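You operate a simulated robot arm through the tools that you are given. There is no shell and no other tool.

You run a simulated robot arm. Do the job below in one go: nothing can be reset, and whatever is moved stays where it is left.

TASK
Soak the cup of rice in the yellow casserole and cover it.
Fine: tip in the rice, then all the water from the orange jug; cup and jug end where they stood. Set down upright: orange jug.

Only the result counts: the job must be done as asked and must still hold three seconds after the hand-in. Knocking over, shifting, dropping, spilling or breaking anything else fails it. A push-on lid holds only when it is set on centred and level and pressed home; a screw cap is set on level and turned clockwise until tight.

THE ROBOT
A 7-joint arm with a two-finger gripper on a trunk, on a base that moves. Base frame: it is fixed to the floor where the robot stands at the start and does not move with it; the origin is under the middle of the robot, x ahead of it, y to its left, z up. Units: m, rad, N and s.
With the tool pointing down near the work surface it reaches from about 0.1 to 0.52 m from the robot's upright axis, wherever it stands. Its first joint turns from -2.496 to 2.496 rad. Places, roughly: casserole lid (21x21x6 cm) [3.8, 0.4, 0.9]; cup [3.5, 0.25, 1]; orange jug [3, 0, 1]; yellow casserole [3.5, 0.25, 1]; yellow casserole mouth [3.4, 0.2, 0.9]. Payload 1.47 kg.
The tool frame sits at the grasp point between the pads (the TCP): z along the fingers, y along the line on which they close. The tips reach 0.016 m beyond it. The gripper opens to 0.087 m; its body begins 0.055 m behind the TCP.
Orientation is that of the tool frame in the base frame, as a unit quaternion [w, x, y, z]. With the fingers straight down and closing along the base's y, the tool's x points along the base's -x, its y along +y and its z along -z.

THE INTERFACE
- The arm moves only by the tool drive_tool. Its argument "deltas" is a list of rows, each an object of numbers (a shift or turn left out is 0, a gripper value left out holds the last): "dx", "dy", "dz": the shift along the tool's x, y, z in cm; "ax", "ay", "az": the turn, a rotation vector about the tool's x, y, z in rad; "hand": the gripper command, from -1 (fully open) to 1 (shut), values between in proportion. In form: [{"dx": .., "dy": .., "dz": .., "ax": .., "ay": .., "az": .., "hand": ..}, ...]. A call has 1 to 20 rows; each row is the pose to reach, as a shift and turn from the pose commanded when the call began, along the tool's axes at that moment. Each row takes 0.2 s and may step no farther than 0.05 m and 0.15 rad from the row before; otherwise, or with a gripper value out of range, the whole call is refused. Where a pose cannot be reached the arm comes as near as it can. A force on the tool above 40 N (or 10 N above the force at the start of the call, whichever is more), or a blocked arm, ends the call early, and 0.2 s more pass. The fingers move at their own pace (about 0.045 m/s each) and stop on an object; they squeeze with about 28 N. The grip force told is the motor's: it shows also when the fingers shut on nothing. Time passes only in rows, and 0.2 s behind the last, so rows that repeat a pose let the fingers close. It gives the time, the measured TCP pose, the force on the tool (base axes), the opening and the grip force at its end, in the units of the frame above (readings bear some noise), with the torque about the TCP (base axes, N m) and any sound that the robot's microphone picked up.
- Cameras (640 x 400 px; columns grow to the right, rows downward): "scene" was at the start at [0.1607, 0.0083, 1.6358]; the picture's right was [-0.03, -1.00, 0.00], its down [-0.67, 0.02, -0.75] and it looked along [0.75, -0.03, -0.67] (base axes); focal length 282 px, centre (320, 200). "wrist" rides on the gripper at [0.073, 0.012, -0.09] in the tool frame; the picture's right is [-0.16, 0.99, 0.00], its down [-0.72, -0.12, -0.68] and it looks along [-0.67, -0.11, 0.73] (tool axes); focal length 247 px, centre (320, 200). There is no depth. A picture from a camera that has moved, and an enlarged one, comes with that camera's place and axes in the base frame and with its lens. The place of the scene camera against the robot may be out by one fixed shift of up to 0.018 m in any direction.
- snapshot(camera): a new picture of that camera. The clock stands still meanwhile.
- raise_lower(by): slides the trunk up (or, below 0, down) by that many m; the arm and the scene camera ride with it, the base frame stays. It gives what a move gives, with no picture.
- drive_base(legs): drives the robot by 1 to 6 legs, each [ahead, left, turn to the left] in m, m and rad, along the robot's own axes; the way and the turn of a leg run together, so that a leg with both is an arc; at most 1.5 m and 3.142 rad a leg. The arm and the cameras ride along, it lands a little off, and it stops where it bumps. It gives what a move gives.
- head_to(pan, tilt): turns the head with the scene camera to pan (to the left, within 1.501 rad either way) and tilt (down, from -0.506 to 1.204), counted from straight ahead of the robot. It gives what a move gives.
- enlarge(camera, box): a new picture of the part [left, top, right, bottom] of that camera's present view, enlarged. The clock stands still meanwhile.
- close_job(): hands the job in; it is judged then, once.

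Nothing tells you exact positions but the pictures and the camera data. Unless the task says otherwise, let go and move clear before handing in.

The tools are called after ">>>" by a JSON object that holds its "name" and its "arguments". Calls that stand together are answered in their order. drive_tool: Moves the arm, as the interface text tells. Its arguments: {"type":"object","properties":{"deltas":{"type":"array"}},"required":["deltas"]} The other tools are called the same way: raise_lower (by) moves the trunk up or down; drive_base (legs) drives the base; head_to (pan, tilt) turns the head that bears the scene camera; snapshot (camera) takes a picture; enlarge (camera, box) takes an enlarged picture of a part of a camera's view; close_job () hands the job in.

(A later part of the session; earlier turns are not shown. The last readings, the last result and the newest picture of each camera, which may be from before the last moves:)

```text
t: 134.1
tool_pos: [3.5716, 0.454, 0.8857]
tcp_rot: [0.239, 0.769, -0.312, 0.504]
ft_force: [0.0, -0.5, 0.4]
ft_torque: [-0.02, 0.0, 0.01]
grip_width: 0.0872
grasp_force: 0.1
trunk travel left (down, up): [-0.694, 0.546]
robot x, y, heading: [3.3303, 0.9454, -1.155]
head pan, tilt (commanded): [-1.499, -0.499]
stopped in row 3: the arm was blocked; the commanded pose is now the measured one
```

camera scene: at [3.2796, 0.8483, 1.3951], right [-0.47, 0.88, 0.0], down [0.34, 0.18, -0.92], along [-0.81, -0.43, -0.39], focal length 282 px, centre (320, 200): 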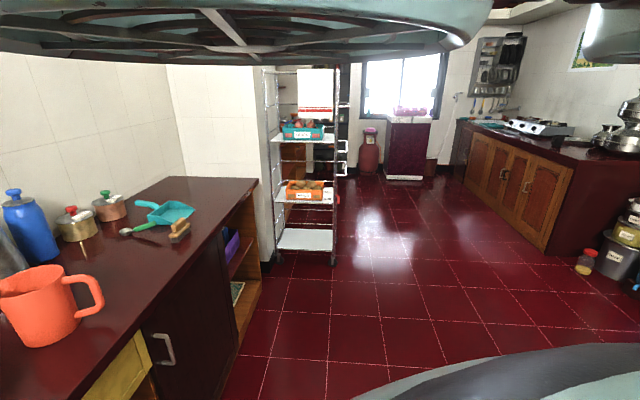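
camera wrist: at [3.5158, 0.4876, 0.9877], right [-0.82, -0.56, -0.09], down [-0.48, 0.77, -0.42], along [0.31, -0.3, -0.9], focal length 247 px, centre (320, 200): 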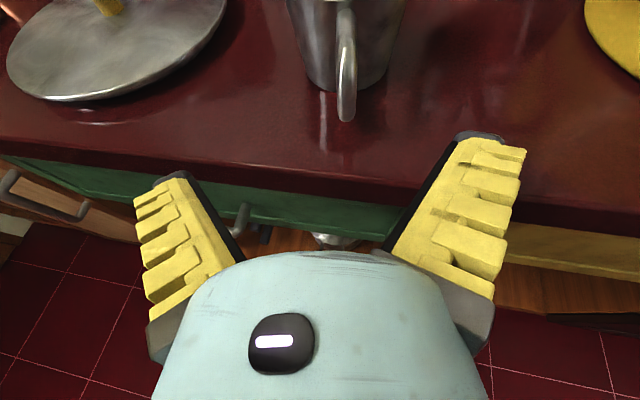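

Commanding right actually moved the hand left, so a joint is being obstructed. I'll back away from the cup a little, raise the trunk, and look down at the arm.

>>> {"name": "drive_tool", "arguments": {"deltas": [{"dx": -0.7, "dz": -1.9}, {"dx": -1.5, "dz": -3.7}, {"dx": -2.2, "dz": -5.6}, {"dx": -2.2, "dz": -5.6}]}}

>>> {"name": "raise_lower", "arguments": {"by": 0.15}}

>>> {"name": "head_to", "arguments": {"pan": 0.0, "tilt": -0.5}}

>>> {"name": "head_to", "arguments": {"pan": 0.0, "tilt": 0.8}}

>>> {"name": "snapshot", "arguments": {"camera": "scene"}}

```text
t: 135.1
tool_pos: [3.5443, 0.5043, 0.8867]
tcp_rot: [0.224, 0.778, -0.288, 0.512]
ft_force: [-0.6, 0.5, -0.1]
ft_torque: [0.03, -0.01, 0.0]
grip_width: 0.0867
grasp_force: 0.0
trunk travel left (down, up): [-0.694, 0.546]
robot x, y, heading: [3.3227, 0.9444, -1.155]
head pan, tilt (commanded): [-1.499, -0.499]
```

```text
t: 136.9
tool_pos: [3.542, 0.5071, 1.0354]
tcp_rot: [0.222, 0.781, -0.285, 0.51]
ft_force: [-0.4, -0.2, -0.2]
ft_torque: [-0.01, 0.03, 0.01]
grip_width: 0.0871
grasp_force: 0.0
trunk travel left (down, up): [-0.844, 0.396]
robot x, y, heading: [3.329, 0.9435, -1.156]
head pan, tilt (commanded): [-1.499, -0.499]
```

```text
t: 138.5
tool_pos: [3.5431, 0.5051, 1.0349]
tcp_rot: [0.223, 0.78, -0.287, 0.51]
ft_force: [0.1, -0.1, -0.3]
ft_torque: [0.01, 0.01, 0.0]
grip_width: 0.0871
grasp_force: 0.0
trunk travel left (down, up): [-0.844, 0.396]
robot x, y, heading: [3.3249, 0.9423, -1.156]
head pan, tilt (commanded): [0.0, -0.499]
```

```text
t: 140.0
tool_pos: [3.5427, 0.506, 1.0365]
tcp_rot: [0.223, 0.78, -0.287, 0.509]
ft_force: [0.0, 0.2, 0.1]
ft_torque: [0.02, -0.01, 0.03]
grip_width: 0.0871
grasp_force: 0.1
trunk travel left (down, up): [-0.844, 0.396]
robot x, y, heading: [3.3284, 0.9459, -1.154]
head pan, tilt (commanded): [0.0, 0.799]
```

```text
taken
camera scene: at [3.394, 0.8177, 1.5101], right [-0.92, -0.4, 0.0], down [-0.29, 0.66, -0.7], along [0.28, -0.64, -0.72], focal length 282 px, centre (320, 200)
```

scene: 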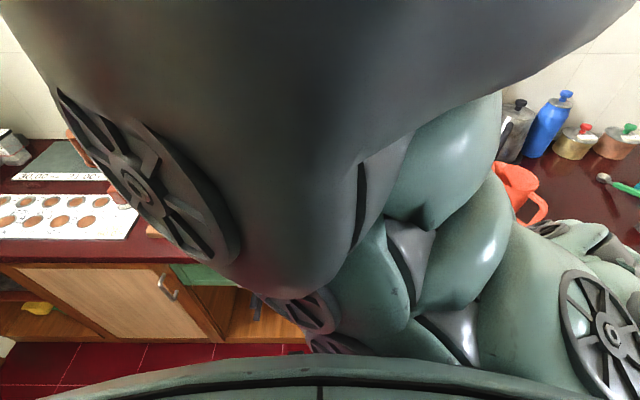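

The elbow has swung out to the right during the roll, which is where the head was parked. With the head now at pan 0, I'll test a sideways move again.

>>> {"name": "drive_tool", "arguments": {"deltas": [{"dy": 0.7}, {"dy": 1.4}, {"dy": 2.0}, {"dy": 2.0}]}}

>>> {"name": "drive_tool", "arguments": {"deltas": [{"dy": -0.7}, {"dy": -1.4}, {"dy": -2.0}, {"dy": -2.0}]}}

```text
t: 140.7
tool_pos: [3.5711, 0.5257, 1.0322]
tcp_rot: [0.161, 0.811, -0.199, 0.526]
ft_force: [-0.2, -0.5, 1.4]
ft_torque: [-0.03, -0.01, 0.02]
grip_width: 0.087
grasp_force: 0.0
trunk travel left (down, up): [-0.844, 0.396]
robot x, y, heading: [3.3231, 0.9468, -1.155]
head pan, tilt (commanded): [0.0, 0.799]
stopped in row 3: the arm was blocked; the commanded pose is now the measured one
```

```text
t: 141.7
tool_pos: [3.5798, 0.5433, 1.0309]
tcp_rot: [0.163, 0.81, -0.201, 0.526]
ft_force: [-0.1, 0.0, 0.4]
ft_torque: [0.01, 0.0, 0.0]
grip_width: 0.087
grasp_force: 0.0
trunk travel left (down, up): [-0.844, 0.396]
robot x, y, heading: [3.3291, 0.9419, -1.149]
head pan, tilt (commanded): [0.0, 0.799]
```

Right motion is blocked regardless of the head, so the camera-up posture isn't usable sideways. I'll roll back to camera-inward, where the arm is planar, and use a steeper hand pitch instead.

>>> {"name": "drive_tool", "arguments": {"deltas": [{"az": 0.143}, {"az": 0.286}, {"az": 0.429}, {"az": 0.572}, {"az": 0.715}, {"az": 0.858}, {"az": 1.0}, {"az": 1.143}, {"az": 1.286}, {"az": 1.429}, {"az": 1.571}]}}

>>> {"name": "drive_tool", "arguments": {"deltas": [{"az": 0.143}, {"az": 0.286}, {"az": 0.429}, {"az": 0.572}, {"az": 0.715}, {"az": 0.858}, {"az": 1.0}, {"az": 1.143}, {"az": 1.286}, {"az": 1.429}, {"az": 1.571}]}}

>>> {"name": "snapshot", "arguments": {"camera": "scene"}}

```text
t: 143.0
tool_pos: [3.6044, 0.5675, 1.0311]
tcp_rot: [-0.078, 0.719, -0.424, 0.545]
ft_force: [-0.5, 1.1, 0.4]
ft_torque: [-0.01, -0.01, -0.01]
grip_width: 0.0867
grasp_force: 0.1
trunk travel left (down, up): [-0.844, 0.396]
robot x, y, heading: [3.3246, 0.9432, -1.158]
head pan, tilt (commanded): [0.0, 0.799]
stopped in row 6: the arm was blocked; the commanded pose is now the measured one
```

```text
t: 145.4
tool_pos: [3.6204, 0.5848, 1.0327]
tcp_rot: [0.457, -0.245, 0.797, -0.309]
ft_force: [0.2, -0.5, -0.1]
ft_torque: [-0.04, -0.01, -0.03]
grip_width: 0.0874
grasp_force: 0.0
trunk travel left (down, up): [-0.844, 0.396]
robot x, y, heading: [3.3278, 0.9438, -1.155]
head pan, tilt (commanded): [0.0, 0.799]
```

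```text
taken
camera scene: at [3.3939, 0.8177, 1.51], right [-0.92, -0.4, 0.0], down [-0.29, 0.66, -0.7], along [0.28, -0.64, -0.72], focal length 282 px, centre (320, 200)
```

scene: 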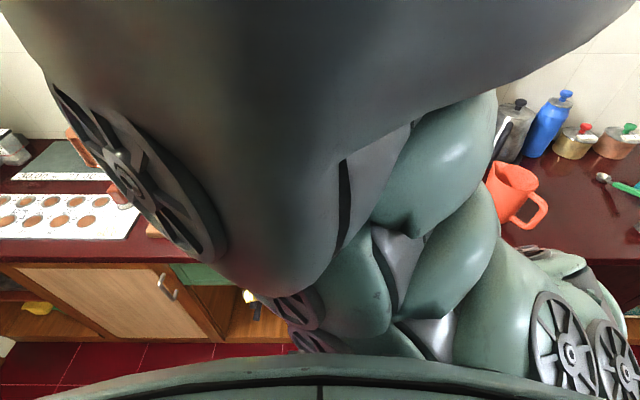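

The elbow is resting near the robot's own body rim, which explains the blocking while the trunk is low. I'll raise the trunk to free the elbow, then finish rolling back.

>>> {"name": "raise_lower", "arguments": {"by": 0.2}}

>>> {"name": "drive_tool", "arguments": {"deltas": [{"az": 0.13}, {"az": 0.26}, {"az": 0.39}, {"az": 0.52}, {"az": 0.65}, {"az": 0.78}, {"az": 0.893}, {"az": 0.893}]}}

>>> {"name": "drive_tool", "arguments": {"deltas": [{"ay": 0.14}, {"ay": 0.28}, {"ay": 0.42}, {"ay": 0.56}, {"ay": 0.7}, {"ay": 0.84}, {"ay": 0.98}, {"ay": 1.12}, {"ay": 1.18}, {"ay": 1.18}]}}

>>> {"name": "snapshot", "arguments": {"camera": "scene"}}

```text
t: 147.5
tool_pos: [3.6181, 0.585, 1.233]
tcp_rot: [0.455, -0.247, 0.798, -0.308]
ft_force: [-0.4, 0.2, -0.3]
ft_torque: [0.01, -0.01, -0.02]
grip_width: 0.087
grasp_force: 0.0
trunk travel left (down, up): [-1.044, 0.196]
robot x, y, heading: [3.3251, 0.9449, -1.154]
head pan, tilt (commanded): [0.0, 0.799]
```

```text
t: 149.3
tool_pos: [3.6194, 0.5866, 1.2318]
tcp_rot: [0.544, 0.122, 0.826, -0.081]
ft_force: [0.1, 0.6, 1.0]
ft_torque: [-0.02, -0.01, 0.02]
grip_width: 0.0869
grasp_force: 0.1
trunk travel left (down, up): [-1.044, 0.196]
robot x, y, heading: [3.319, 0.9455, -1.152]
head pan, tilt (commanded): [0.0, 0.799]
```

```text
t: 149.7
tool_pos: [3.6355, 0.6288, 1.2263]
tcp_rot: [0.509, 0.037, 0.859, -0.026]
ft_force: [0.3, 1.0, 0.4]
ft_torque: [-0.02, -0.04, -0.07]
grip_width: 0.087
grasp_force: 0.1
out of reach, approached as far as the arm can: row 1
trunk travel left (down, up): [-1.044, 0.196]
robot x, y, heading: [3.3268, 0.9404, -1.155]
head pan, tilt (commanded): [0.0, 0.799]
stopped in row 1: the arm was blocked; the commanded pose is now the measured one
```

```text
taken
camera scene: at [3.3938, 0.8177, 1.71], right [-0.92, -0.4, 0.0], down [-0.29, 0.66, -0.7], along [0.28, -0.64, -0.72], focal length 282 px, centre (320, 200)
```

scene: 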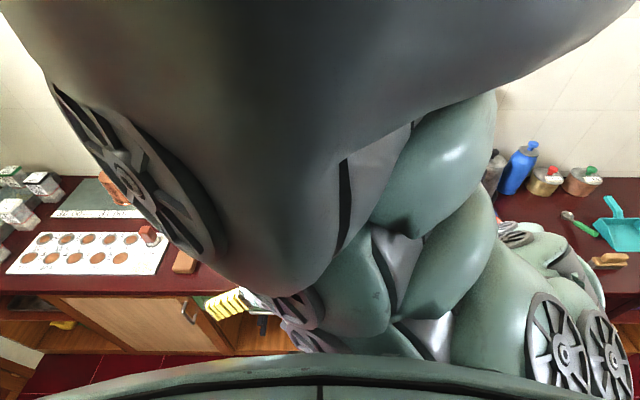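

The rim turned out to be part of the torso and rides with the trunk, so the elbow is jammed against it in this posture. I'll back the base away from the counter first, then straighten the arm in open space.

>>> {"name": "drive_base", "arguments": {"legs": [[-0.45, 0, 0]]}}

>>> {"name": "drive_tool", "arguments": {"deltas": [{"dz": 3, "dx": 1.2}, {"dz": 6, "dx": 2.5}, {"dz": 9, "dx": 3.7}, {"dz": 12, "dx": 5}, {"dz": 12, "dx": 5}]}}

>>> {"name": "snapshot", "arguments": {"camera": "scene"}}

```text
t: 152.4
tool_pos: [3.4559, 1.0402, 1.2257]
tcp_rot: [0.508, 0.037, 0.86, -0.026]
ft_force: [0.0, -0.1, 0.1]
ft_torque: [0.0, 0.02, 0.0]
grip_width: 0.0871
grasp_force: 0.1
trunk travel left (down, up): [-1.044, 0.196]
robot x, y, heading: [3.1452, 1.3533, -1.154]
head pan, tilt (commanded): [0.0, 0.799]
```

```text
t: 153.6
tool_pos: [3.5367, 1.0322, 1.1249]
tcp_rot: [0.509, 0.036, 0.859, -0.025]
ft_force: [0.6, 0.3, 1.0]
ft_torque: [0.01, -0.01, 0.0]
grip_width: 0.0871
grasp_force: 0.0
trunk travel left (down, up): [-1.044, 0.196]
robot x, y, heading: [3.1428, 1.3574, -1.155]
head pan, tilt (commanded): [0.0, 0.799]
```

```text
taken
camera scene: at [3.2132, 1.2279, 1.71], right [-0.91, -0.4, 0.0], down [-0.29, 0.66, -0.7], along [0.28, -0.64, -0.72], focal length 282 px, centre (320, 200)
```

scene: 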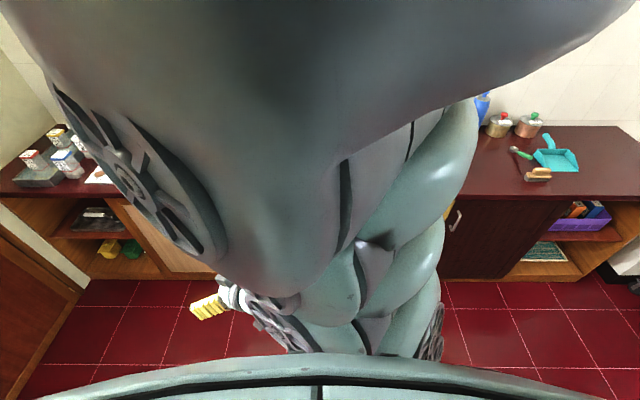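

Extending has freed the elbow. Now I'll swing the hand back to the robot's centreline, turning it to face straight ahead.

>>> {"name": "drive_tool", "arguments": {"deltas": [{"dx": 1.09, "dy": -1.85, "dz": -1.96, "ax": 0.116, "ay": 0.001, "az": 0.0633}, {"dx": 2.17, "dy": -3.7, "dz": -3.93, "ax": 0.232, "ay": 0.002, "az": 0.1267}, {"dx": 3.26, "dy": -5.56, "dz": -5.89, "ax": 0.348, "ay": 0.002, "az": 0.19}, {"dx": 4.34, "dy": -7.41, "dz": -7.86, "ax": 0.464, "ay": 0.003, "az": 0.2534}, {"dx": 5.43, "dy": -9.26, "dz": -9.82, "ax": 0.58, "ay": 0.004, "az": 0.3167}, {"dx": 6.51, "dy": -11.1, "dz": -11.8, "ax": 0.696, "ay": 0.005, "az": 0.38}, {"dx": 7.6, "dy": -12.97, "dz": -13.75, "ax": 0.8125, "ay": 0.005, "az": 0.4434}, {"dx": 8.68, "dy": -14.82, "dz": -15.71, "ax": 0.9286, "ay": 0.006, "az": 0.5067}, {"dx": 8.68, "dy": -14.82, "dz": -15.71, "ax": 0.9286, "ay": 0.006, "az": 0.5067}]}}

>>> {"name": "snapshot", "arguments": {"camera": "scene"}}

```text
t: 155.6
tool_pos: [3.3455, 0.9008, 1.1257]
tcp_rot: [0.427, 0.465, 0.724, -0.28]
ft_force: [0.1, 0.4, 1.0]
ft_torque: [-0.01, -0.01, 0.04]
grip_width: 0.0868
grasp_force: 0.2
trunk travel left (down, up): [-1.044, 0.196]
robot x, y, heading: [3.1459, 1.3543, -1.155]
head pan, tilt (commanded): [0.0, 0.799]
```

```text
taken
camera scene: at [3.2132, 1.2279, 1.71], right [-0.91, -0.4, 0.0], down [-0.29, 0.66, -0.7], along [0.28, -0.64, -0.72], focal length 282 px, centre (320, 200)
```

scene: 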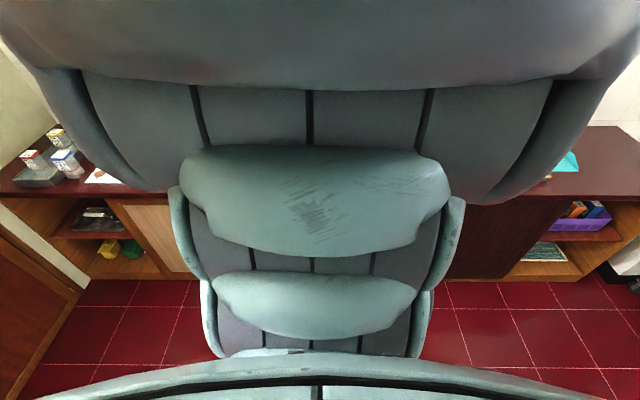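

The arm is planar again and follows exactly. I'll test how the elbow behaves with a partial roll of about -2.2 rad, which is what pouring would need.

>>> {"name": "drive_tool", "arguments": {"deltas": [{"az": -0.14}, {"az": -0.28}, {"az": -0.42}, {"az": -0.56}, {"az": -0.7}, {"az": -0.84}, {"az": -0.98}, {"az": -1.12}, {"az": -1.26}, {"az": -1.4}, {"az": -1.54}, {"az": -1.68}, {"az": -1.82}, {"az": -1.96}, {"az": -2.1}, {"az": -2.2}]}}

>>> {"name": "snapshot", "arguments": {"camera": "scene"}}

```text
t: 159.0
tool_pos: [3.3436, 0.9002, 1.1238]
tcp_rot: [-0.057, -0.435, 0.742, -0.508]
ft_force: [-0.2, 0.1, 0.3]
ft_torque: [-0.01, -0.01, 0.02]
grip_width: 0.0869
grasp_force: 0.2
trunk travel left (down, up): [-1.044, 0.196]
robot x, y, heading: [3.1448, 1.3539, -1.151]
head pan, tilt (commanded): [0.0, 0.799]
```

```text
taken
camera scene: at [3.2132, 1.2279, 1.71], right [-0.91, -0.4, 0.0], down [-0.29, 0.66, -0.7], along [0.28, -0.64, -0.72], focal length 282 px, centre (320, 200)
```

scene: 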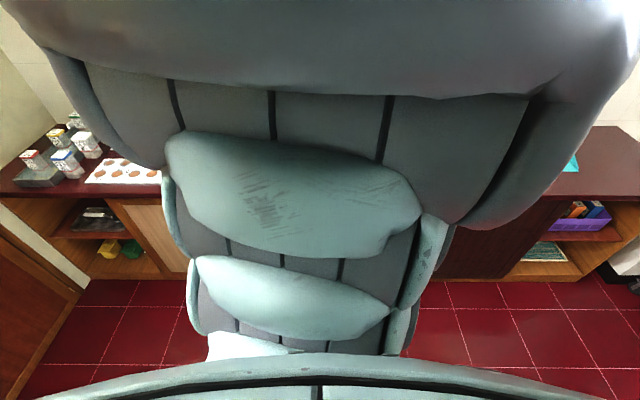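

At roll -2.2 the posture stays nearly planar, so tipping to the left by a negative roll is workable. I'll roll back to zero and test a tip of about 130° around the horizontal forward axis in free space.

>>> {"name": "drive_tool", "arguments": {"deltas": [{"az": 0.14}, {"az": 0.28}, {"az": 0.42}, {"az": 0.56}, {"az": 0.7}, {"az": 0.84}, {"az": 0.98}, {"az": 1.12}, {"az": 1.26}, {"az": 1.4}, {"az": 1.54}, {"az": 1.68}, {"az": 1.82}, {"az": 1.96}, {"az": 2.1}, {"az": 2.2}]}}

>>> {"name": "drive_tool", "arguments": {"deltas": [{"ax": 0.068, "az": -0.122}, {"ax": 0.136, "az": -0.245}, {"ax": 0.204, "az": -0.367}, {"ax": 0.272, "az": -0.49}, {"ax": 0.34, "az": -0.612}, {"ax": 0.408, "az": -0.735}, {"ax": 0.475, "az": -0.857}, {"ax": 0.543, "az": -0.98}, {"ax": 0.611, "az": -1.1}, {"ax": 0.679, "az": -1.22}, {"ax": 0.747, "az": -1.35}, {"ax": 0.815, "az": -1.47}, {"ax": 0.883, "az": -1.59}, {"ax": 0.951, "az": -1.71}, {"ax": 1.02, "az": -1.84}, {"ax": 1.09, "az": -1.96}]}}

>>> {"name": "snapshot", "arguments": {"camera": "scene"}}

```text
t: 162.4
tool_pos: [3.3445, 0.901, 1.1256]
tcp_rot: [0.428, 0.465, 0.723, -0.279]
ft_force: [-0.2, -0.2, 0.3]
ft_torque: [0.0, -0.01, 0.01]
grip_width: 0.0872
grasp_force: 0.1
trunk travel left (down, up): [-1.044, 0.196]
robot x, y, heading: [3.1467, 1.3516, -1.155]
head pan, tilt (commanded): [0.0, 0.799]
```

```text
t: 165.8
tool_pos: [3.3654, 0.9175, 1.2371]
tcp_rot: [0.237, 0.179, -0.559, 0.774]
ft_force: [-3.1, -2.6, 0.9]
ft_torque: [0.07, 0.12, 0.25]
grip_width: 0.087
grasp_force: 0.0
out of reach, approached as far as the arm can: row 10, 11, 12, 13, 14, 15, 16
trunk travel left (down, up): [-1.044, 0.196]
robot x, y, heading: [3.1498, 1.352, -1.148]
head pan, tilt (commanded): [0.0, 0.799]
```

```text
taken
camera scene: at [3.2136, 1.2282, 1.7102], right [-0.91, -0.41, 0.0], down [-0.29, 0.66, -0.7], along [0.28, -0.64, -0.72], focal length 282 px, centre (320, 200)
```

scene: 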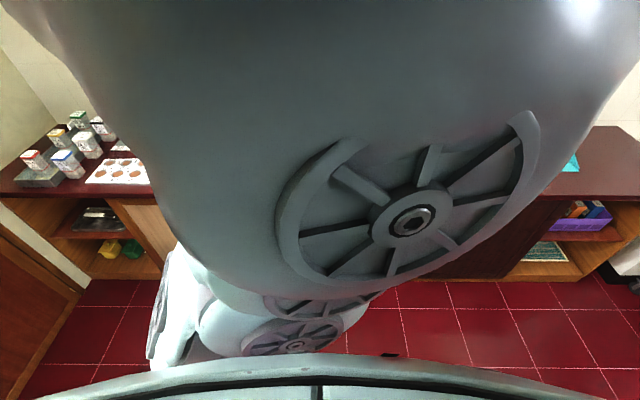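

Tipping about that axis is not reachable, but the pure roll is. I'll reverse this test and return to the planar pose.

>>> {"name": "drive_tool", "arguments": {"deltas": [{"ax": -0.07, "az": 0.122}, {"ax": -0.136, "az": 0.245}, {"ax": -0.204, "az": 0.367}, {"ax": -0.272, "az": 0.49}, {"ax": -0.34, "az": 0.612}, {"ax": -0.408, "az": 0.735}, {"ax": -0.475, "az": 0.857}, {"ax": -0.543, "az": 0.98}, {"ax": -0.611, "az": 1.1}, {"ax": -0.679, "az": 1.22}, {"ax": -0.747, "az": 1.35}, {"ax": -0.815, "az": 1.47}, {"ax": -0.883, "az": 1.59}, {"ax": -0.951, "az": 1.71}, {"ax": -1.02, "az": 1.84}, {"ax": -1.09, "az": 1.96}]}}

>>> {"name": "snapshot", "arguments": {"camera": "scene"}}

```text
t: 167.3
tool_pos: [3.3067, 0.8802, 1.246]
tcp_rot: [-0.043, 0.169, 0.703, -0.69]
ft_force: [0.8, 0.1, -0.3]
ft_torque: [-0.01, -0.01, 0.01]
grip_width: 0.0868
grasp_force: 0.0
trunk travel left (down, up): [-1.044, 0.196]
robot x, y, heading: [3.1457, 1.3559, -1.152]
head pan, tilt (commanded): [0.0, 0.799]
stopped in row 7: the arm was blocked; the commanded pose is now the measured one
```

```text
taken
camera scene: at [3.2132, 1.2279, 1.71], right [-0.91, -0.4, 0.0], down [-0.29, 0.66, -0.7], along [0.28, -0.64, -0.72], focal length 282 px, centre (320, 200)
```

scene: 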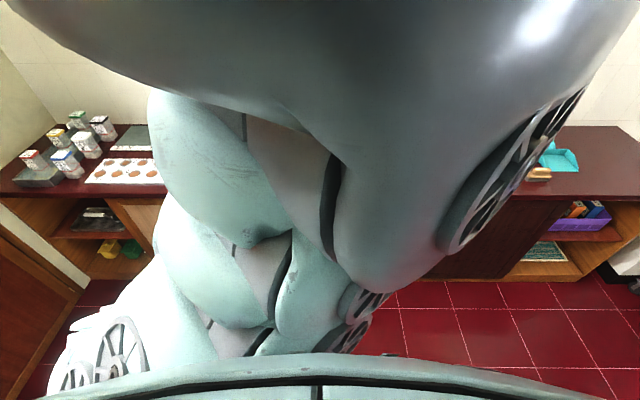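

The elbow swung left this time. I'll extend outward and down first to free it, then restore the orientation.

>>> {"name": "drive_tool", "arguments": {"deltas": [{"dx": -1.44, "dy": 3.2, "dz": 2.4}, {"dx": -2.88, "dy": 6.4, "dz": 4.8}, {"dx": -4.3, "dy": 9.6, "dz": 7.2}, {"dx": -5.75, "dy": 12.78, "dz": 9.63}, {"dx": -5.75, "dy": 12.78, "dz": 9.63}]}}

```text
t: 168.5
tool_pos: [3.3441, 0.8063, 1.1748]
tcp_rot: [-0.037, 0.164, 0.709, -0.684]
ft_force: [-0.6, 1.0, -0.2]
ft_torque: [0.01, -0.02, -0.03]
grip_width: 0.0871
grasp_force: 0.1
out of reach, approached as far as the arm can: row 3, 4, 5
trunk travel left (down, up): [-1.044, 0.196]
robot x, y, heading: [3.1465, 1.3563, -1.156]
head pan, tilt (commanded): [0.0, 0.799]
```

Now I'll rotate back to the planar hand orientation while moving to the centreline.

>>> {"name": "drive_tool", "arguments": {"deltas": [{"dx": 0.35, "dy": 0.49, "dz": -0.88, "ax": -0.0836, "ay": -0.0126, "az": 0.1119}, {"dx": 0.7, "dy": 0.98, "dz": -1.76, "ax": -0.1672, "ay": -0.0252, "az": 0.2238}, {"dx": 1.06, "dy": 1.47, "dz": -2.64, "ax": -0.2508, "ay": -0.0378, "az": 0.3357}, {"dx": 1.41, "dy": 1.96, "dz": -3.52, "ax": -0.3344, "ay": -0.0504, "az": 0.4476}, {"dx": 1.76, "dy": 2.45, "dz": -4.4, "ax": -0.418, "ay": -0.063, "az": 0.5595}, {"dx": 2.12, "dy": 2.95, "dz": -5.29, "ax": -0.5016, "ay": -0.0756, "az": 0.6714}, {"dx": 2.47, "dy": 3.44, "dz": -6.17, "ax": -0.5852, "ay": -0.0882, "az": 0.7833}, {"dx": 2.82, "dy": 3.93, "dz": -7.05, "ax": -0.6688, "ay": -0.1008, "az": 0.8952}, {"dx": 3.18, "dy": 4.42, "dz": -7.93, "ax": -0.7524, "ay": -0.1134, "az": 1.0071}, {"dx": 3.53, "dy": 4.91, "dz": -8.81, "ax": -0.836, "ay": -0.126, "az": 1.119}, {"dx": 3.53, "dy": 4.91, "dz": -8.81, "ax": -0.836, "ay": -0.126, "az": 1.119}]}}

>>> {"name": "snapshot", "arguments": {"camera": "scene"}}

```text
t: 170.9
tool_pos: [3.3459, 0.902, 1.1235]
tcp_rot: [0.428, 0.466, 0.723, -0.277]
ft_force: [-0.6, 0.1, 0.0]
ft_torque: [0.04, 0.01, -0.01]
grip_width: 0.087
grasp_force: 0.1
trunk travel left (down, up): [-1.044, 0.196]
robot x, y, heading: [3.1463, 1.3524, -1.155]
head pan, tilt (commanded): [0.0, 0.799]
```

```text
taken
camera scene: at [3.2132, 1.2279, 1.71], right [-0.91, -0.4, 0.0], down [-0.29, 0.66, -0.7], along [0.28, -0.64, -0.72], focal length 282 px, centre (320, 200)
```

scene: 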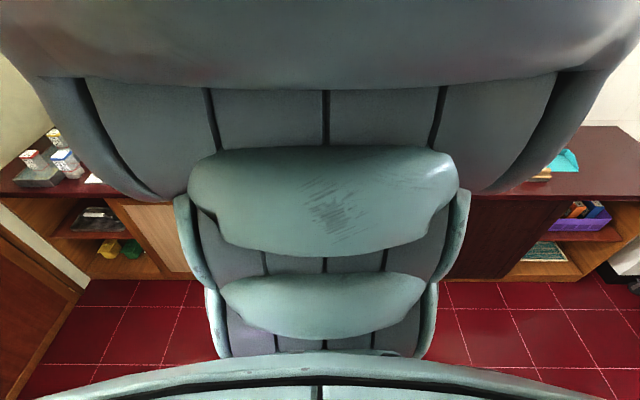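

The planar posture is back, so it recovers well from this region. Next I'll test the pouring motion I'd use, a roll of -2.4 combined with pitching up to horizontal.

>>> {"name": "drive_tool", "arguments": {"deltas": [{"ax": 0.036, "ay": -0.014, "az": -0.137}, {"ax": 0.071, "ay": -0.028, "az": -0.275}, {"ax": 0.107, "ay": -0.041, "az": -0.412}, {"ax": 0.142, "ay": -0.055, "az": -0.55}, {"ax": 0.178, "ay": -0.069, "az": -0.687}, {"ax": 0.213, "ay": -0.083, "az": -0.825}, {"ax": 0.249, "ay": -0.097, "az": -0.962}, {"ax": 0.284, "ay": -0.111, "az": -1.1}, {"ax": 0.32, "ay": -0.124, "az": -1.237}, {"ax": 0.355, "ay": -0.138, "az": -1.375}, {"ax": 0.391, "ay": -0.152, "az": -1.512}, {"ax": 0.426, "ay": -0.166, "az": -1.65}, {"ax": 0.462, "ay": -0.18, "az": -1.787}, {"ax": 0.497, "ay": -0.193, "az": -1.925}, {"ax": 0.533, "ay": -0.207, "az": -2.062}, {"ax": 0.568, "ay": -0.221, "az": -2.2}, {"ax": 0.604, "ay": -0.235, "az": -2.337}, {"ax": 0.604, "ay": -0.235, "az": -2.337}]}}

>>> {"name": "snapshot", "arguments": {"camera": "scene"}}

>>> {"name": "snapshot", "arguments": {"camera": "wrist"}}

```text
t: 174.7
tool_pos: [3.3489, 0.9053, 1.136]
tcp_rot: [0.145, 0.416, -0.569, 0.694]
ft_force: [-0.2, -0.3, -0.4]
ft_torque: [-0.01, 0.01, 0.01]
grip_width: 0.087
grasp_force: 0.1
out of reach, approached as far as the arm can: row 15, 16, 17, 18
trunk travel left (down, up): [-1.044, 0.196]
robot x, y, heading: [3.1445, 1.3536, -1.154]
head pan, tilt (commanded): [0.0, 0.799]
```

```text
taken
camera scene: at [3.2132, 1.2279, 1.71], right [-0.91, -0.4, 0.0], down [-0.29, 0.66, -0.7], along [0.28, -0.64, -0.72], focal length 282 px, centre (320, 200)
```

scene: 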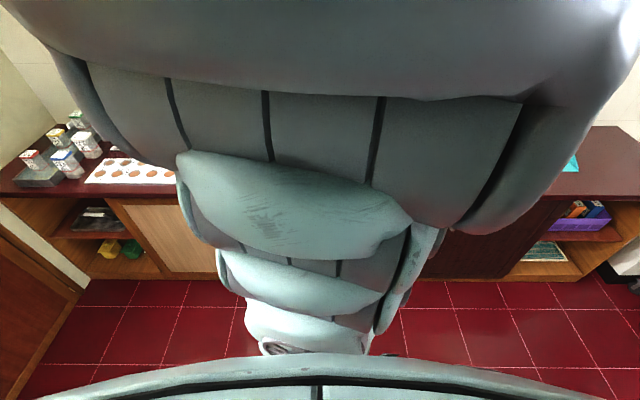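

```text
taken
camera wrist: at [3.2605, 0.9614, 1.1816], right [-0.57, -0.26, -0.78], down [0.24, 0.85, -0.46], along [0.79, -0.45, -0.42], focal length 247 px, centre (320, 200)
```

wrist: 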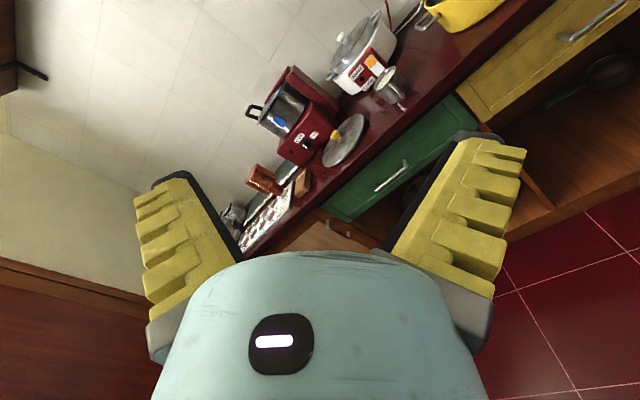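

That pour orientation is reached with only about 1 cm of position error. I'll check the same orientation farther out, since the pour spot will be at a radius of about 0.6.

>>> {"name": "drive_tool", "arguments": {"deltas": [{"dz": 3}, {"dz": 6}, {"dz": 9}, {"dz": 9}]}}

>>> {"name": "drive_tool", "arguments": {"deltas": [{"dy": 0}, {"dy": 0}]}}

```text
t: 175.7
tool_pos: [3.3846, 0.8332, 1.1481]
tcp_rot: [0.144, 0.415, -0.569, 0.695]
ft_force: [-0.6, -0.8, -0.6]
ft_torque: [0.0, 0.0, 0.01]
grip_width: 0.087
grasp_force: 0.1
out of reach, approached as far as the arm can: row 2, 3, 4
trunk travel left (down, up): [-1.044, 0.196]
robot x, y, heading: [3.1436, 1.3526, -1.152]
head pan, tilt (commanded): [0.0, 0.799]
```

```text
t: 176.3
tool_pos: [3.3818, 0.8334, 1.1466]
tcp_rot: [0.144, 0.415, -0.569, 0.696]
ft_force: [-0.2, 0.3, 0.4]
ft_torque: [-0.02, 0.02, 0.0]
grip_width: 0.0871
grasp_force: 0.2
trunk travel left (down, up): [-1.044, 0.196]
robot x, y, heading: [3.1427, 1.3554, -1.157]
head pan, tilt (commanded): [0.0, 0.799]
```

Good enough: the errors are about 1 cm, and a slightly smaller roll will avoid them. I'll roll back to the planar pose now.

>>> {"name": "drive_tool", "arguments": {"deltas": [{"dx": -0.08, "dy": 0.11, "dz": -0.46, "ax": -0.036, "ay": 0.014, "az": 0.137}, {"dx": -0.16, "dy": 0.22, "dz": -0.92, "ax": -0.071, "ay": 0.028, "az": 0.275}, {"dx": -0.23, "dy": 0.34, "dz": -1.38, "ax": -0.107, "ay": 0.041, "az": 0.412}, {"dx": -0.31, "dy": 0.45, "dz": -1.84, "ax": -0.142, "ay": 0.055, "az": 0.55}, {"dx": -0.39, "dy": 0.56, "dz": -2.3, "ax": -0.178, "ay": 0.069, "az": 0.687}, {"dx": -0.47, "dy": 0.67, "dz": -2.76, "ax": -0.213, "ay": 0.083, "az": 0.825}, {"dx": -0.55, "dy": 0.79, "dz": -3.22, "ax": -0.249, "ay": 0.097, "az": 0.962}, {"dx": -0.63, "dy": 0.9, "dz": -3.68, "ax": -0.284, "ay": 0.111, "az": 1.1}, {"dx": -0.7, "dy": 1.01, "dz": -4.14, "ax": -0.32, "ay": 0.124, "az": 1.237}, {"dx": -0.78, "dy": 1.12, "dz": -4.6, "ax": -0.355, "ay": 0.138, "az": 1.375}, {"dx": -0.86, "dy": 1.24, "dz": -5.06, "ax": -0.391, "ay": 0.152, "az": 1.512}, {"dx": -0.94, "dy": 1.35, "dz": -5.52, "ax": -0.426, "ay": 0.166, "az": 1.65}, {"dx": -1.02, "dy": 1.46, "dz": -5.98, "ax": -0.462, "ay": 0.18, "az": 1.787}, {"dx": -1.1, "dy": 1.57, "dz": -6.44, "ax": -0.497, "ay": 0.193, "az": 1.925}, {"dx": -1.17, "dy": 1.69, "dz": -6.9, "ax": -0.533, "ay": 0.207, "az": 2.062}, {"dx": -1.25, "dy": 1.8, "dz": -7.36, "ax": -0.568, "ay": 0.221, "az": 2.2}, {"dx": -1.33, "dy": 1.91, "dz": -7.82, "ax": -0.604, "ay": 0.235, "az": 2.337}, {"dx": -1.33, "dy": 1.91, "dz": -7.82, "ax": -0.604, "ay": 0.235, "az": 2.337}]}}

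>>> {"name": "snapshot", "arguments": {"camera": "scene"}}

>>> {"name": "snapshot", "arguments": {"camera": "wrist"}}

```text
t: 180.1
tool_pos: [3.3475, 0.8979, 1.0985]
tcp_rot: [0.429, 0.465, 0.723, -0.278]
ft_force: [0.0, -1.1, 0.7]
ft_torque: [0.0, -0.06, -0.02]
grip_width: 0.087
grasp_force: 0.1
out of reach, approached as far as the arm can: row 12, 13, 14, 15, 16, 17, 18
trunk travel left (down, up): [-1.044, 0.196]
robot x, y, heading: [3.1466, 1.3518, -1.151]
head pan, tilt (commanded): [0.0, 0.799]
```

```text
taken
camera scene: at [3.2132, 1.2279, 1.71], right [-0.91, -0.4, 0.0], down [-0.29, 0.66, -0.7], along [0.28, -0.64, -0.72], focal length 282 px, centre (320, 200)
```

scene: 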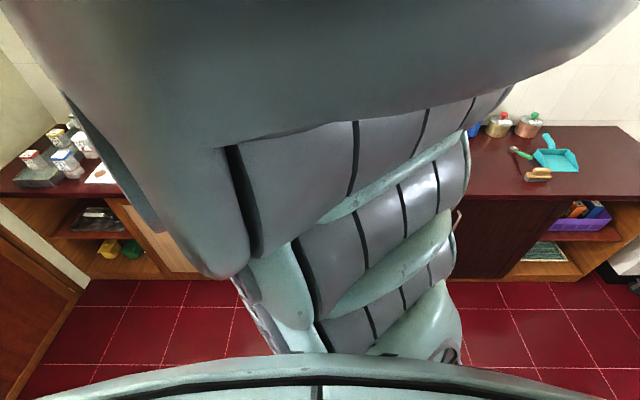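

```text
taken
camera wrist: at [3.3116, 1.0052, 1.0773], right [0.93, 0.34, 0.14], down [-0.21, 0.18, 0.96], along [0.3, -0.92, 0.24], focal length 247 px, centre (320, 200)
```

wrist: 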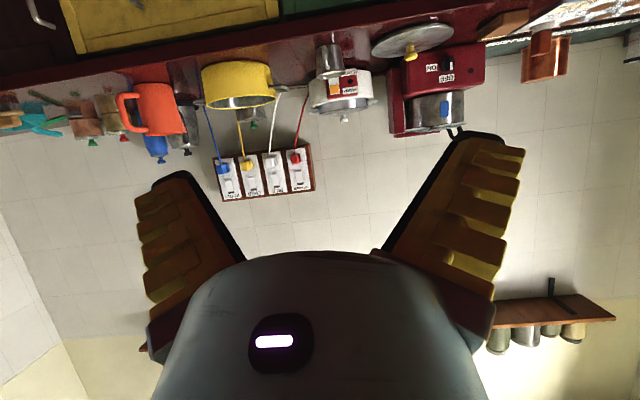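

The posture came back slightly twisted. I'll try small extensions to get it planar again.

>>> {"name": "drive_tool", "arguments": {"deltas": [{"dz": 3, "dx": -1.7}, {"dz": 6, "dx": -3.4}, {"dz": 8, "dx": -4.5}, {"dz": 8, "dx": -4.5}]}}

>>> {"name": "snapshot", "arguments": {"camera": "scene"}}

```text
t: 181.1
tool_pos: [3.3859, 0.8155, 1.1005]
tcp_rot: [0.429, 0.464, 0.723, -0.278]
ft_force: [-0.8, 0.3, 0.2]
ft_torque: [-0.02, -0.01, -0.02]
grip_width: 0.0873
grasp_force: 0.0
trunk travel left (down, up): [-1.044, 0.196]
robot x, y, heading: [3.1429, 1.3519, -1.152]
head pan, tilt (commanded): [0.0, 0.799]
```

```text
taken
camera scene: at [3.2132, 1.2279, 1.71], right [-0.91, -0.4, 0.0], down [-0.29, 0.66, -0.7], along [0.28, -0.64, -0.72], focal length 282 px, centre (320, 200)
```

scene: 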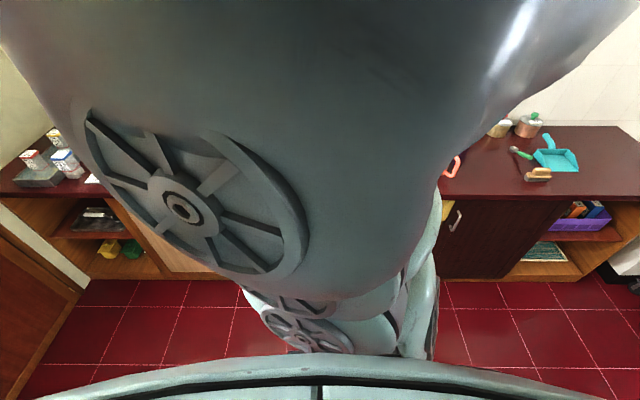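

The elbow swivelled again with that extension. I'll go back to radius 0.5 and see whether it returns.

>>> {"name": "drive_tool", "arguments": {"deltas": [{"dz": -3, "dx": 1.7}, {"dz": -6, "dx": 3.4}, {"dz": -8, "dx": 4.5}, {"dz": -8, "dx": 4.5}]}}

>>> {"name": "snapshot", "arguments": {"camera": "scene"}}

```text
t: 182.1
tool_pos: [3.3475, 0.8998, 1.099]
tcp_rot: [0.429, 0.465, 0.722, -0.279]
ft_force: [0.6, -0.6, 0.5]
ft_torque: [0.02, 0.0, 0.0]
grip_width: 0.0871
grasp_force: 0.1
trunk travel left (down, up): [-1.044, 0.196]
robot x, y, heading: [3.1427, 1.3548, -1.154]
head pan, tilt (commanded): [0.0, 0.799]
```

```text
taken
camera scene: at [3.2132, 1.2279, 1.71], right [-0.91, -0.4, 0.0], down [-0.29, 0.66, -0.7], along [0.28, -0.64, -0.72], focal length 282 px, centre (320, 200)
```

scene: 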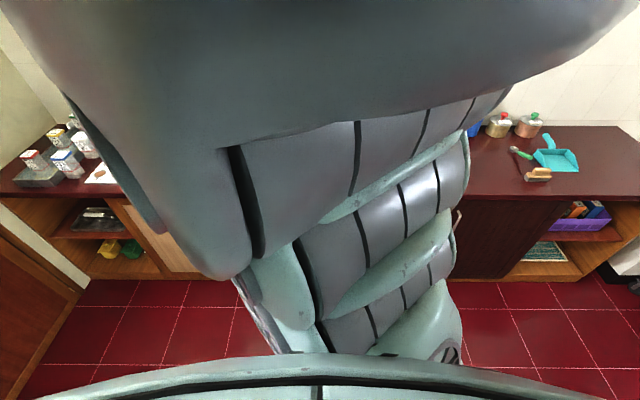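

The posture depends on the path. Swinging the hand to the left and back to centre restored it before, so I'll repeat that.

>>> {"name": "drive_tool", "arguments": {"deltas": [{"dx": 0.24, "dy": 2.87, "dz": -0.46, "ax": -0.1165, "ay": -0.0005, "az": -0.0629}, {"dx": 0.48, "dy": 5.73, "dz": -0.92, "ax": -0.233, "ay": -0.001, "az": -0.1259}, {"dx": 0.71, "dy": 8.6, "dz": -1.38, "ax": -0.3495, "ay": -0.0015, "az": -0.1888}, {"dx": 0.95, "dy": 11.47, "dz": -1.84, "ax": -0.466, "ay": -0.002, "az": -0.2518}, {"dx": 1.19, "dy": 14.33, "dz": -2.3, "ax": -0.5825, "ay": -0.0025, "az": -0.3147}, {"dx": 1.43, "dy": 17.2, "dz": -2.76, "ax": -0.699, "ay": -0.003, "az": -0.3776}, {"dx": 1.66, "dy": 20.06, "dz": -3.22, "ax": -0.8155, "ay": -0.0035, "az": -0.4406}, {"dx": 1.9, "dy": 22.93, "dz": -3.68, "ax": -0.932, "ay": -0.004, "az": -0.5035}, {"dx": 1.9, "dy": 22.93, "dz": -3.68, "ax": -0.932, "ay": -0.004, "az": -0.5035}]}}

>>> {"name": "snapshot", "arguments": {"camera": "scene"}}

```text
t: 184.1
tool_pos: [3.5382, 1.0319, 1.0998]
tcp_rot: [0.511, 0.036, 0.858, -0.022]
ft_force: [-0.2, -0.4, 0.0]
ft_torque: [0.01, 0.02, 0.0]
grip_width: 0.0872
grasp_force: 0.0
trunk travel left (down, up): [-1.044, 0.196]
robot x, y, heading: [3.1434, 1.3579, -1.152]
head pan, tilt (commanded): [0.0, 0.799]
```

```text
taken
camera scene: at [3.2132, 1.2279, 1.71], right [-0.91, -0.4, 0.0], down [-0.29, 0.66, -0.7], along [0.28, -0.64, -0.72], focal length 282 px, centre (320, 200)
```

scene: 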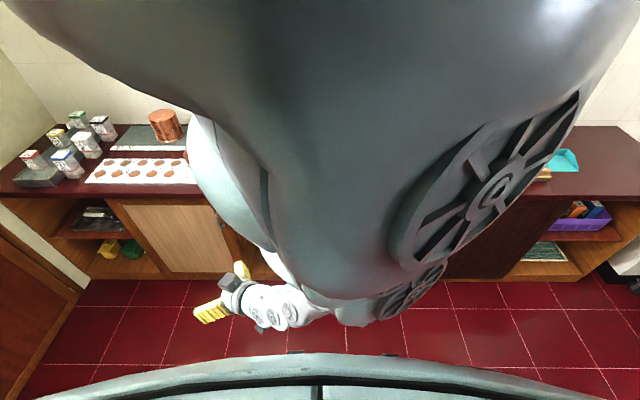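

I'll bring it back to the centre again by the reverse move.

>>> {"name": "drive_tool", "arguments": {"deltas": [{"dx": 0.81, "dy": -1.85, "dz": -2.11, "ax": 0.116, "ay": 0.001, "az": 0.0633}, {"dx": 1.62, "dy": -3.7, "dz": -4.23, "ax": 0.232, "ay": 0.002, "az": 0.1267}, {"dx": 2.43, "dy": -5.56, "dz": -6.34, "ax": 0.348, "ay": 0.002, "az": 0.19}, {"dx": 3.25, "dy": -7.41, "dz": -8.45, "ax": 0.464, "ay": 0.003, "az": 0.2534}, {"dx": 4.06, "dy": -9.26, "dz": -10.56, "ax": 0.58, "ay": 0.004, "az": 0.3167}, {"dx": 4.87, "dy": -11.1, "dz": -12.68, "ax": 0.696, "ay": 0.005, "az": 0.38}, {"dx": 5.68, "dy": -12.97, "dz": -14.8, "ax": 0.8125, "ay": 0.005, "az": 0.4434}, {"dx": 6.49, "dy": -14.82, "dz": -16.9, "ax": 0.9286, "ay": 0.006, "az": 0.5067}, {"dx": 6.49, "dy": -14.82, "dz": -16.9, "ax": 0.9286, "ay": 0.006, "az": 0.5067}]}}

>>> {"name": "snapshot", "arguments": {"camera": "scene"}}

```text
t: 186.1
tool_pos: [3.3477, 0.8939, 1.0986]
tcp_rot: [0.428, 0.465, 0.723, -0.277]
ft_force: [-0.4, 0.5, -0.2]
ft_torque: [0.0, 0.01, 0.0]
grip_width: 0.0868
grasp_force: 0.2
out of reach, approached as far as the arm can: row 3, 4, 5, 6, 7, 8, 9
trunk travel left (down, up): [-1.044, 0.196]
robot x, y, heading: [3.147, 1.3584, -1.153]
head pan, tilt (commanded): [0.0, 0.799]
```

```text
taken
camera scene: at [3.2132, 1.2279, 1.71], right [-0.91, -0.4, 0.0], down [-0.29, 0.66, -0.7], along [0.28, -0.64, -0.72], focal length 282 px, centre (320, 200)
```

scene: 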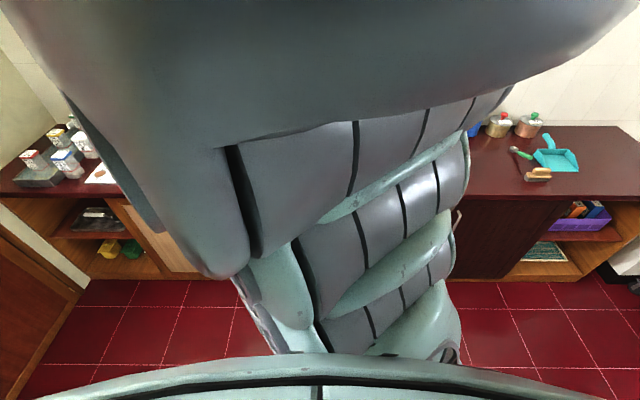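

It settles in the same twisted branch. I'll try returning through the tool-down home pose instead.

>>> {"name": "drive_tool", "arguments": {"deltas": [{"ay": 0.13}, {"ay": 0.26}, {"ay": 0.39}, {"ay": 0.52}, {"ay": 0.65}, {"ay": 0.78}, {"ay": 0.91}, {"ay": 1.04}, {"ay": 1.07}]}}

>>> {"name": "snapshot", "arguments": {"camera": "scene"}}

```text
t: 188.1
tool_pos: [3.3503, 0.896, 1.0985]
tcp_rot: [-0.001, 0.54, 0.842, 0.0]
ft_force: [0.4, 0.1, 0.1]
ft_torque: [-0.03, 0.0, 0.02]
grip_width: 0.0868
grasp_force: 0.0
out of reach, approached as far as the arm can: row 1, 2, 3, 4, 5, 6, 7
trunk travel left (down, up): [-1.044, 0.196]
robot x, y, heading: [3.1435, 1.355, -1.155]
head pan, tilt (commanded): [0.0, 0.799]
```

```text
taken
camera scene: at [3.2132, 1.2279, 1.71], right [-0.91, -0.4, 0.0], down [-0.29, 0.66, -0.7], along [0.28, -0.64, -0.72], focal length 282 px, centre (320, 200)
```

scene: 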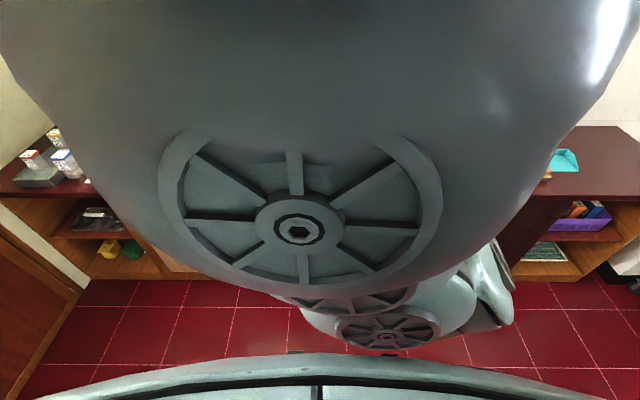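

I'll swing the tool-down hand to the right around the robot's axis and back, which restored the posture the first time.

>>> {"name": "drive_tool", "arguments": {"deltas": [{"dx": 0.23, "dy": -4.77, "az": 0.095}, {"dx": 0.9, "dy": -9.5, "az": 0.19}, {"dx": 2.03, "dy": -14.13, "az": 0.285}, {"dx": 3.59, "dy": -18.66, "az": 0.38}, {"dx": 5.57, "dy": -23.0, "az": 0.475}, {"dx": 7.95, "dy": -27.15, "az": 0.57}, {"dx": 10.72, "dy": -31.05, "az": 0.665}, {"dx": 13.85, "dy": -34.65, "az": 0.76}, {"dx": 17.3, "dy": -37.95, "az": 0.855}, {"dx": 17.3, "dy": -37.95, "az": 0.855}]}}

>>> {"name": "snapshot", "arguments": {"camera": "scene"}}

```text
t: 190.3
tool_pos: [2.9899, 0.9057, 1.1549]
tcp_rot: [-0.009, 0.833, 0.553, -0.013]
ft_force: [0.3, 0.6, 0.2]
ft_torque: [-0.04, 0.0, 0.0]
grip_width: 0.087
grasp_force: 0.1
out of reach, approached as far as the arm can: row 6, 7, 8, 9, 10
trunk travel left (down, up): [-1.044, 0.196]
robot x, y, heading: [3.1435, 1.3499, -1.154]
head pan, tilt (commanded): [0.0, 0.799]
```

```text
taken
camera scene: at [3.2131, 1.2279, 1.71], right [-0.91, -0.4, 0.0], down [-0.29, 0.66, -0.7], along [0.28, -0.64, -0.72], focal length 282 px, centre (320, 200)
```

scene: 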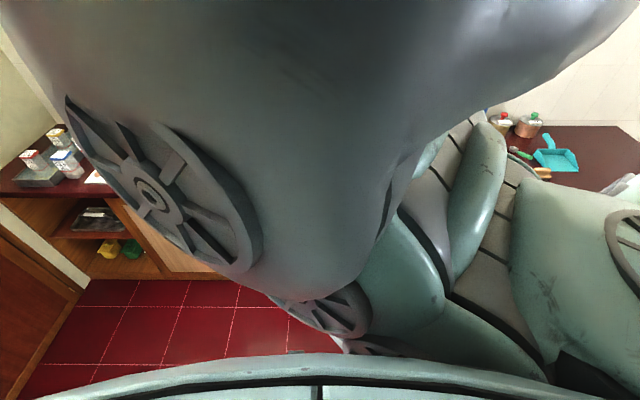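

This matches the posture I recovered from before. Now I'll move the hand back to the front centre.

>>> {"name": "drive_tool", "arguments": {"deltas": [{"dx": 2.0, "dy": 3.7, "az": -0.102}, {"dx": 4.0, "dy": 7.41, "az": -0.204}, {"dx": 6.0, "dy": 11.1, "az": -0.306}, {"dx": 8.0, "dy": 14.8, "az": -0.408}, {"dx": 10.0, "dy": 18.5, "az": -0.51}, {"dx": 12.0, "dy": 22.2, "az": -0.612}, {"dx": 14.0, "dy": 25.9, "az": -0.714}, {"dx": 16.0, "dy": 29.6, "az": -0.816}, {"dx": 16.0, "dy": 29.6, "az": -0.816}]}}

>>> {"name": "snapshot", "arguments": {"camera": "scene"}}

```text
t: 192.3
tool_pos: [3.3341, 0.8963, 1.1053]
tcp_rot: [-0.002, 0.558, 0.83, -0.001]
ft_force: [0.5, 0.3, 0.3]
ft_torque: [0.04, 0.0, 0.0]
grip_width: 0.0871
grasp_force: 0.1
out of reach, approached as far as the arm can: row 1, 2, 3, 4, 5, 6, 7, 8, 9
trunk travel left (down, up): [-1.044, 0.196]
robot x, y, heading: [3.1487, 1.3523, -1.148]
head pan, tilt (commanded): [0.0, 0.799]
```

```text
taken
camera scene: at [3.2131, 1.2279, 1.71], right [-0.91, -0.4, 0.0], down [-0.29, 0.66, -0.7], along [0.28, -0.64, -0.72], focal length 282 px, centre (320, 200)
```

scene: 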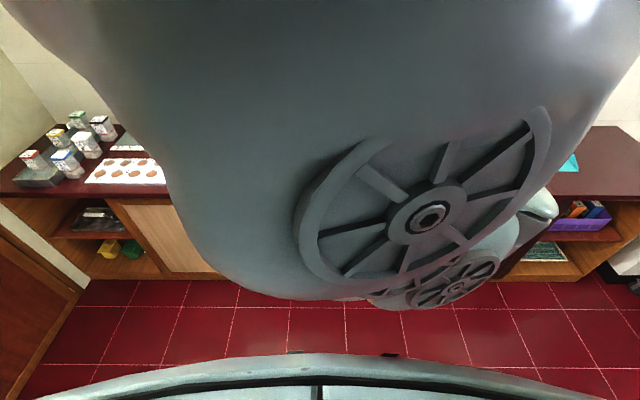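

I now understand the arm: fitting the joint covers puts its first joint's vertical axis about 0.33 m ahead of the robot centre. I have been working with the wrist nearly under that axis, which is singular. Working at a radius of about 0.7 m should be well behaved, so I'll extend out there and check.

>>> {"name": "drive_tool", "arguments": {"deltas": [{"dx": -4.5}, {"dx": -9}, {"dx": -13.5}, {"dx": -18}, {"dx": -21}, {"dx": -21}]}}

>>> {"name": "snapshot", "arguments": {"camera": "scene"}}

```text
t: 193.7
tool_pos: [3.3939, 0.7525, 1.1346]
tcp_rot: [0.001, 0.557, 0.83, -0.001]
ft_force: [0.7, -0.8, 0.5]
ft_torque: [-0.01, -0.02, -0.01]
grip_width: 0.0872
grasp_force: 0.1
out of reach, approached as far as the arm can: row 4, 5, 6
trunk travel left (down, up): [-1.044, 0.196]
robot x, y, heading: [3.1436, 1.3554, -1.156]
head pan, tilt (commanded): [0.0, 0.799]
```

```text
taken
camera scene: at [3.2132, 1.228, 1.71], right [-0.91, -0.4, 0.0], down [-0.29, 0.66, -0.7], along [0.28, -0.64, -0.72], focal length 282 px, centre (320, 200)
```

scene: 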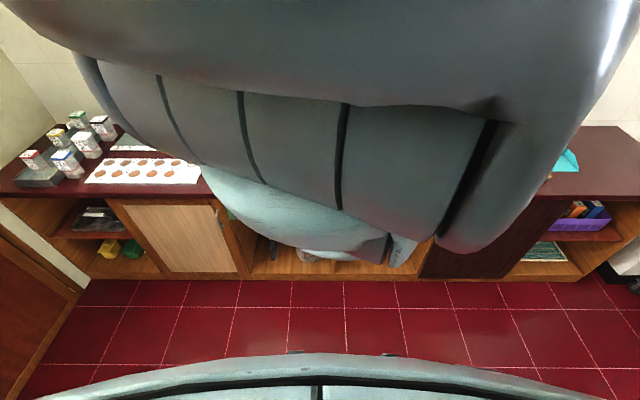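

The arm is now planar and extended forward. I'll pitch the hand up to about 20° below horizontal while raising it and moving out to a radius of 0.70.

>>> {"name": "drive_tool", "arguments": {"deltas": [{"dz": -3, "dx": 0, "ay": -0.1}, {"dz": -6, "dx": -0.5, "ay": -0.22}, {"dz": -9, "dx": -1, "ay": -0.36}, {"dz": -12, "dx": -2, "ay": -0.5}, {"dz": -14, "dx": -3, "ay": -0.64}, {"dz": -15, "dx": -4, "ay": -0.78}, {"dz": -15, "dx": -5, "ay": -0.92}, {"dz": -15, "dx": -5, "ay": -1.06}, {"dz": -15, "dx": -5, "ay": -1.2}, {"dz": -15, "dx": -5, "ay": -1.22}]}}

>>> {"name": "snapshot", "arguments": {"camera": "scene"}}

```text
t: 195.9
tool_pos: [3.4197, 0.6874, 1.2533]
tcp_rot: [0.475, 0.456, 0.682, -0.319]
ft_force: [-0.3, 0.7, -0.4]
ft_torque: [0.04, 0.01, 0.02]
grip_width: 0.0868
grasp_force: 0.0
out of reach, approached as far as the arm can: row 3, 4, 5, 6, 7, 8, 9, 10
trunk travel left (down, up): [-1.044, 0.196]
robot x, y, heading: [3.146, 1.354, -1.154]
head pan, tilt (commanded): [0.0, 0.799]
```

```text
taken
camera scene: at [3.2132, 1.2279, 1.7101], right [-0.91, -0.4, 0.0], down [-0.29, 0.66, -0.7], along [0.28, -0.64, -0.72], focal length 282 px, centre (320, 200)
```

scene: 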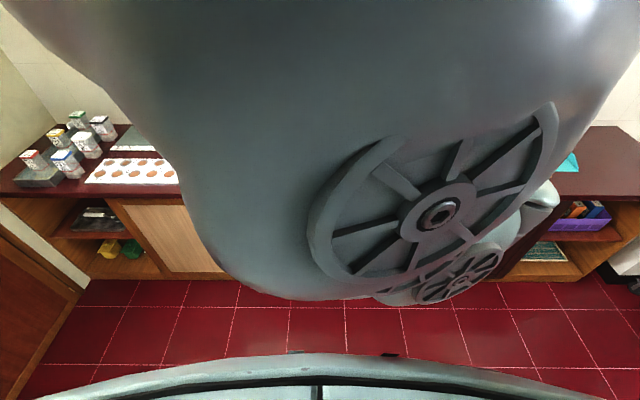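

This is the same branch as earlier at radius 0.71, where the full roll range worked and the elbow stays high beside the shoulder, clear of the counter. I'll roll to camera-up here and check its sideways mobility.

>>> {"name": "drive_tool", "arguments": {"deltas": [{"az": -0.143}, {"az": -0.286}, {"az": -0.429}, {"az": -0.572}, {"az": -0.715}, {"az": -0.858}, {"az": -1.0}, {"az": -1.143}, {"az": -1.286}, {"az": -1.429}, {"az": -1.571}]}}

>>> {"name": "drive_tool", "arguments": {"deltas": [{"az": -0.143}, {"az": -0.286}, {"az": -0.429}, {"az": -0.572}, {"az": -0.715}, {"az": -0.858}, {"az": -1.0}, {"az": -1.143}, {"az": -1.286}, {"az": -1.429}, {"az": -1.571}]}}

>>> {"name": "snapshot", "arguments": {"camera": "scene"}}

```text
t: 198.3
tool_pos: [3.4199, 0.6882, 1.2531]
tcp_rot: [0.109, -0.159, 0.804, -0.563]
ft_force: [0.2, -0.3, 1.0]
ft_torque: [-0.01, 0.0, 0.0]
grip_width: 0.087
grasp_force: 0.0
trunk travel left (down, up): [-1.044, 0.196]
robot x, y, heading: [3.1445, 1.3523, -1.153]
head pan, tilt (commanded): [0.0, 0.799]
```

```text
t: 200.7
tool_pos: [3.4344, 0.6561, 1.2202]
tcp_rot: [0.321, 0.68, -0.457, 0.475]
ft_force: [-7.7, -3.4, 0.9]
ft_torque: [0.15, -0.17, 0.55]
grip_width: 0.0867
grasp_force: 0.1
out of reach, approached as far as the arm can: row 7, 8, 9, 10, 11
trunk travel left (down, up): [-1.044, 0.196]
robot x, y, heading: [3.1433, 1.3535, -1.155]
head pan, tilt (commanded): [0.0, 0.799]
```

```text
taken
camera scene: at [3.2131, 1.2279, 1.7101], right [-0.91, -0.4, 0.0], down [-0.29, 0.66, -0.7], along [0.28, -0.64, -0.72], focal length 282 px, centre (320, 200)
```

scene: 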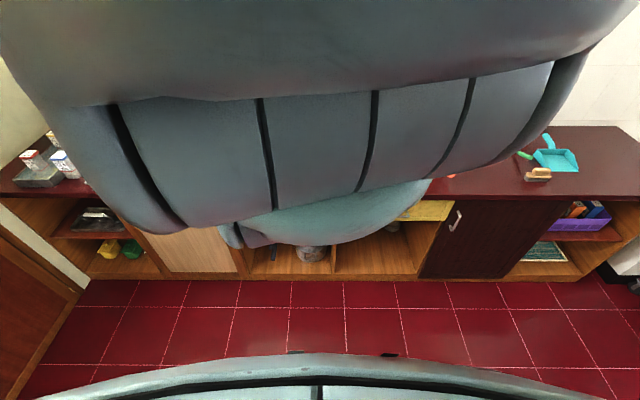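

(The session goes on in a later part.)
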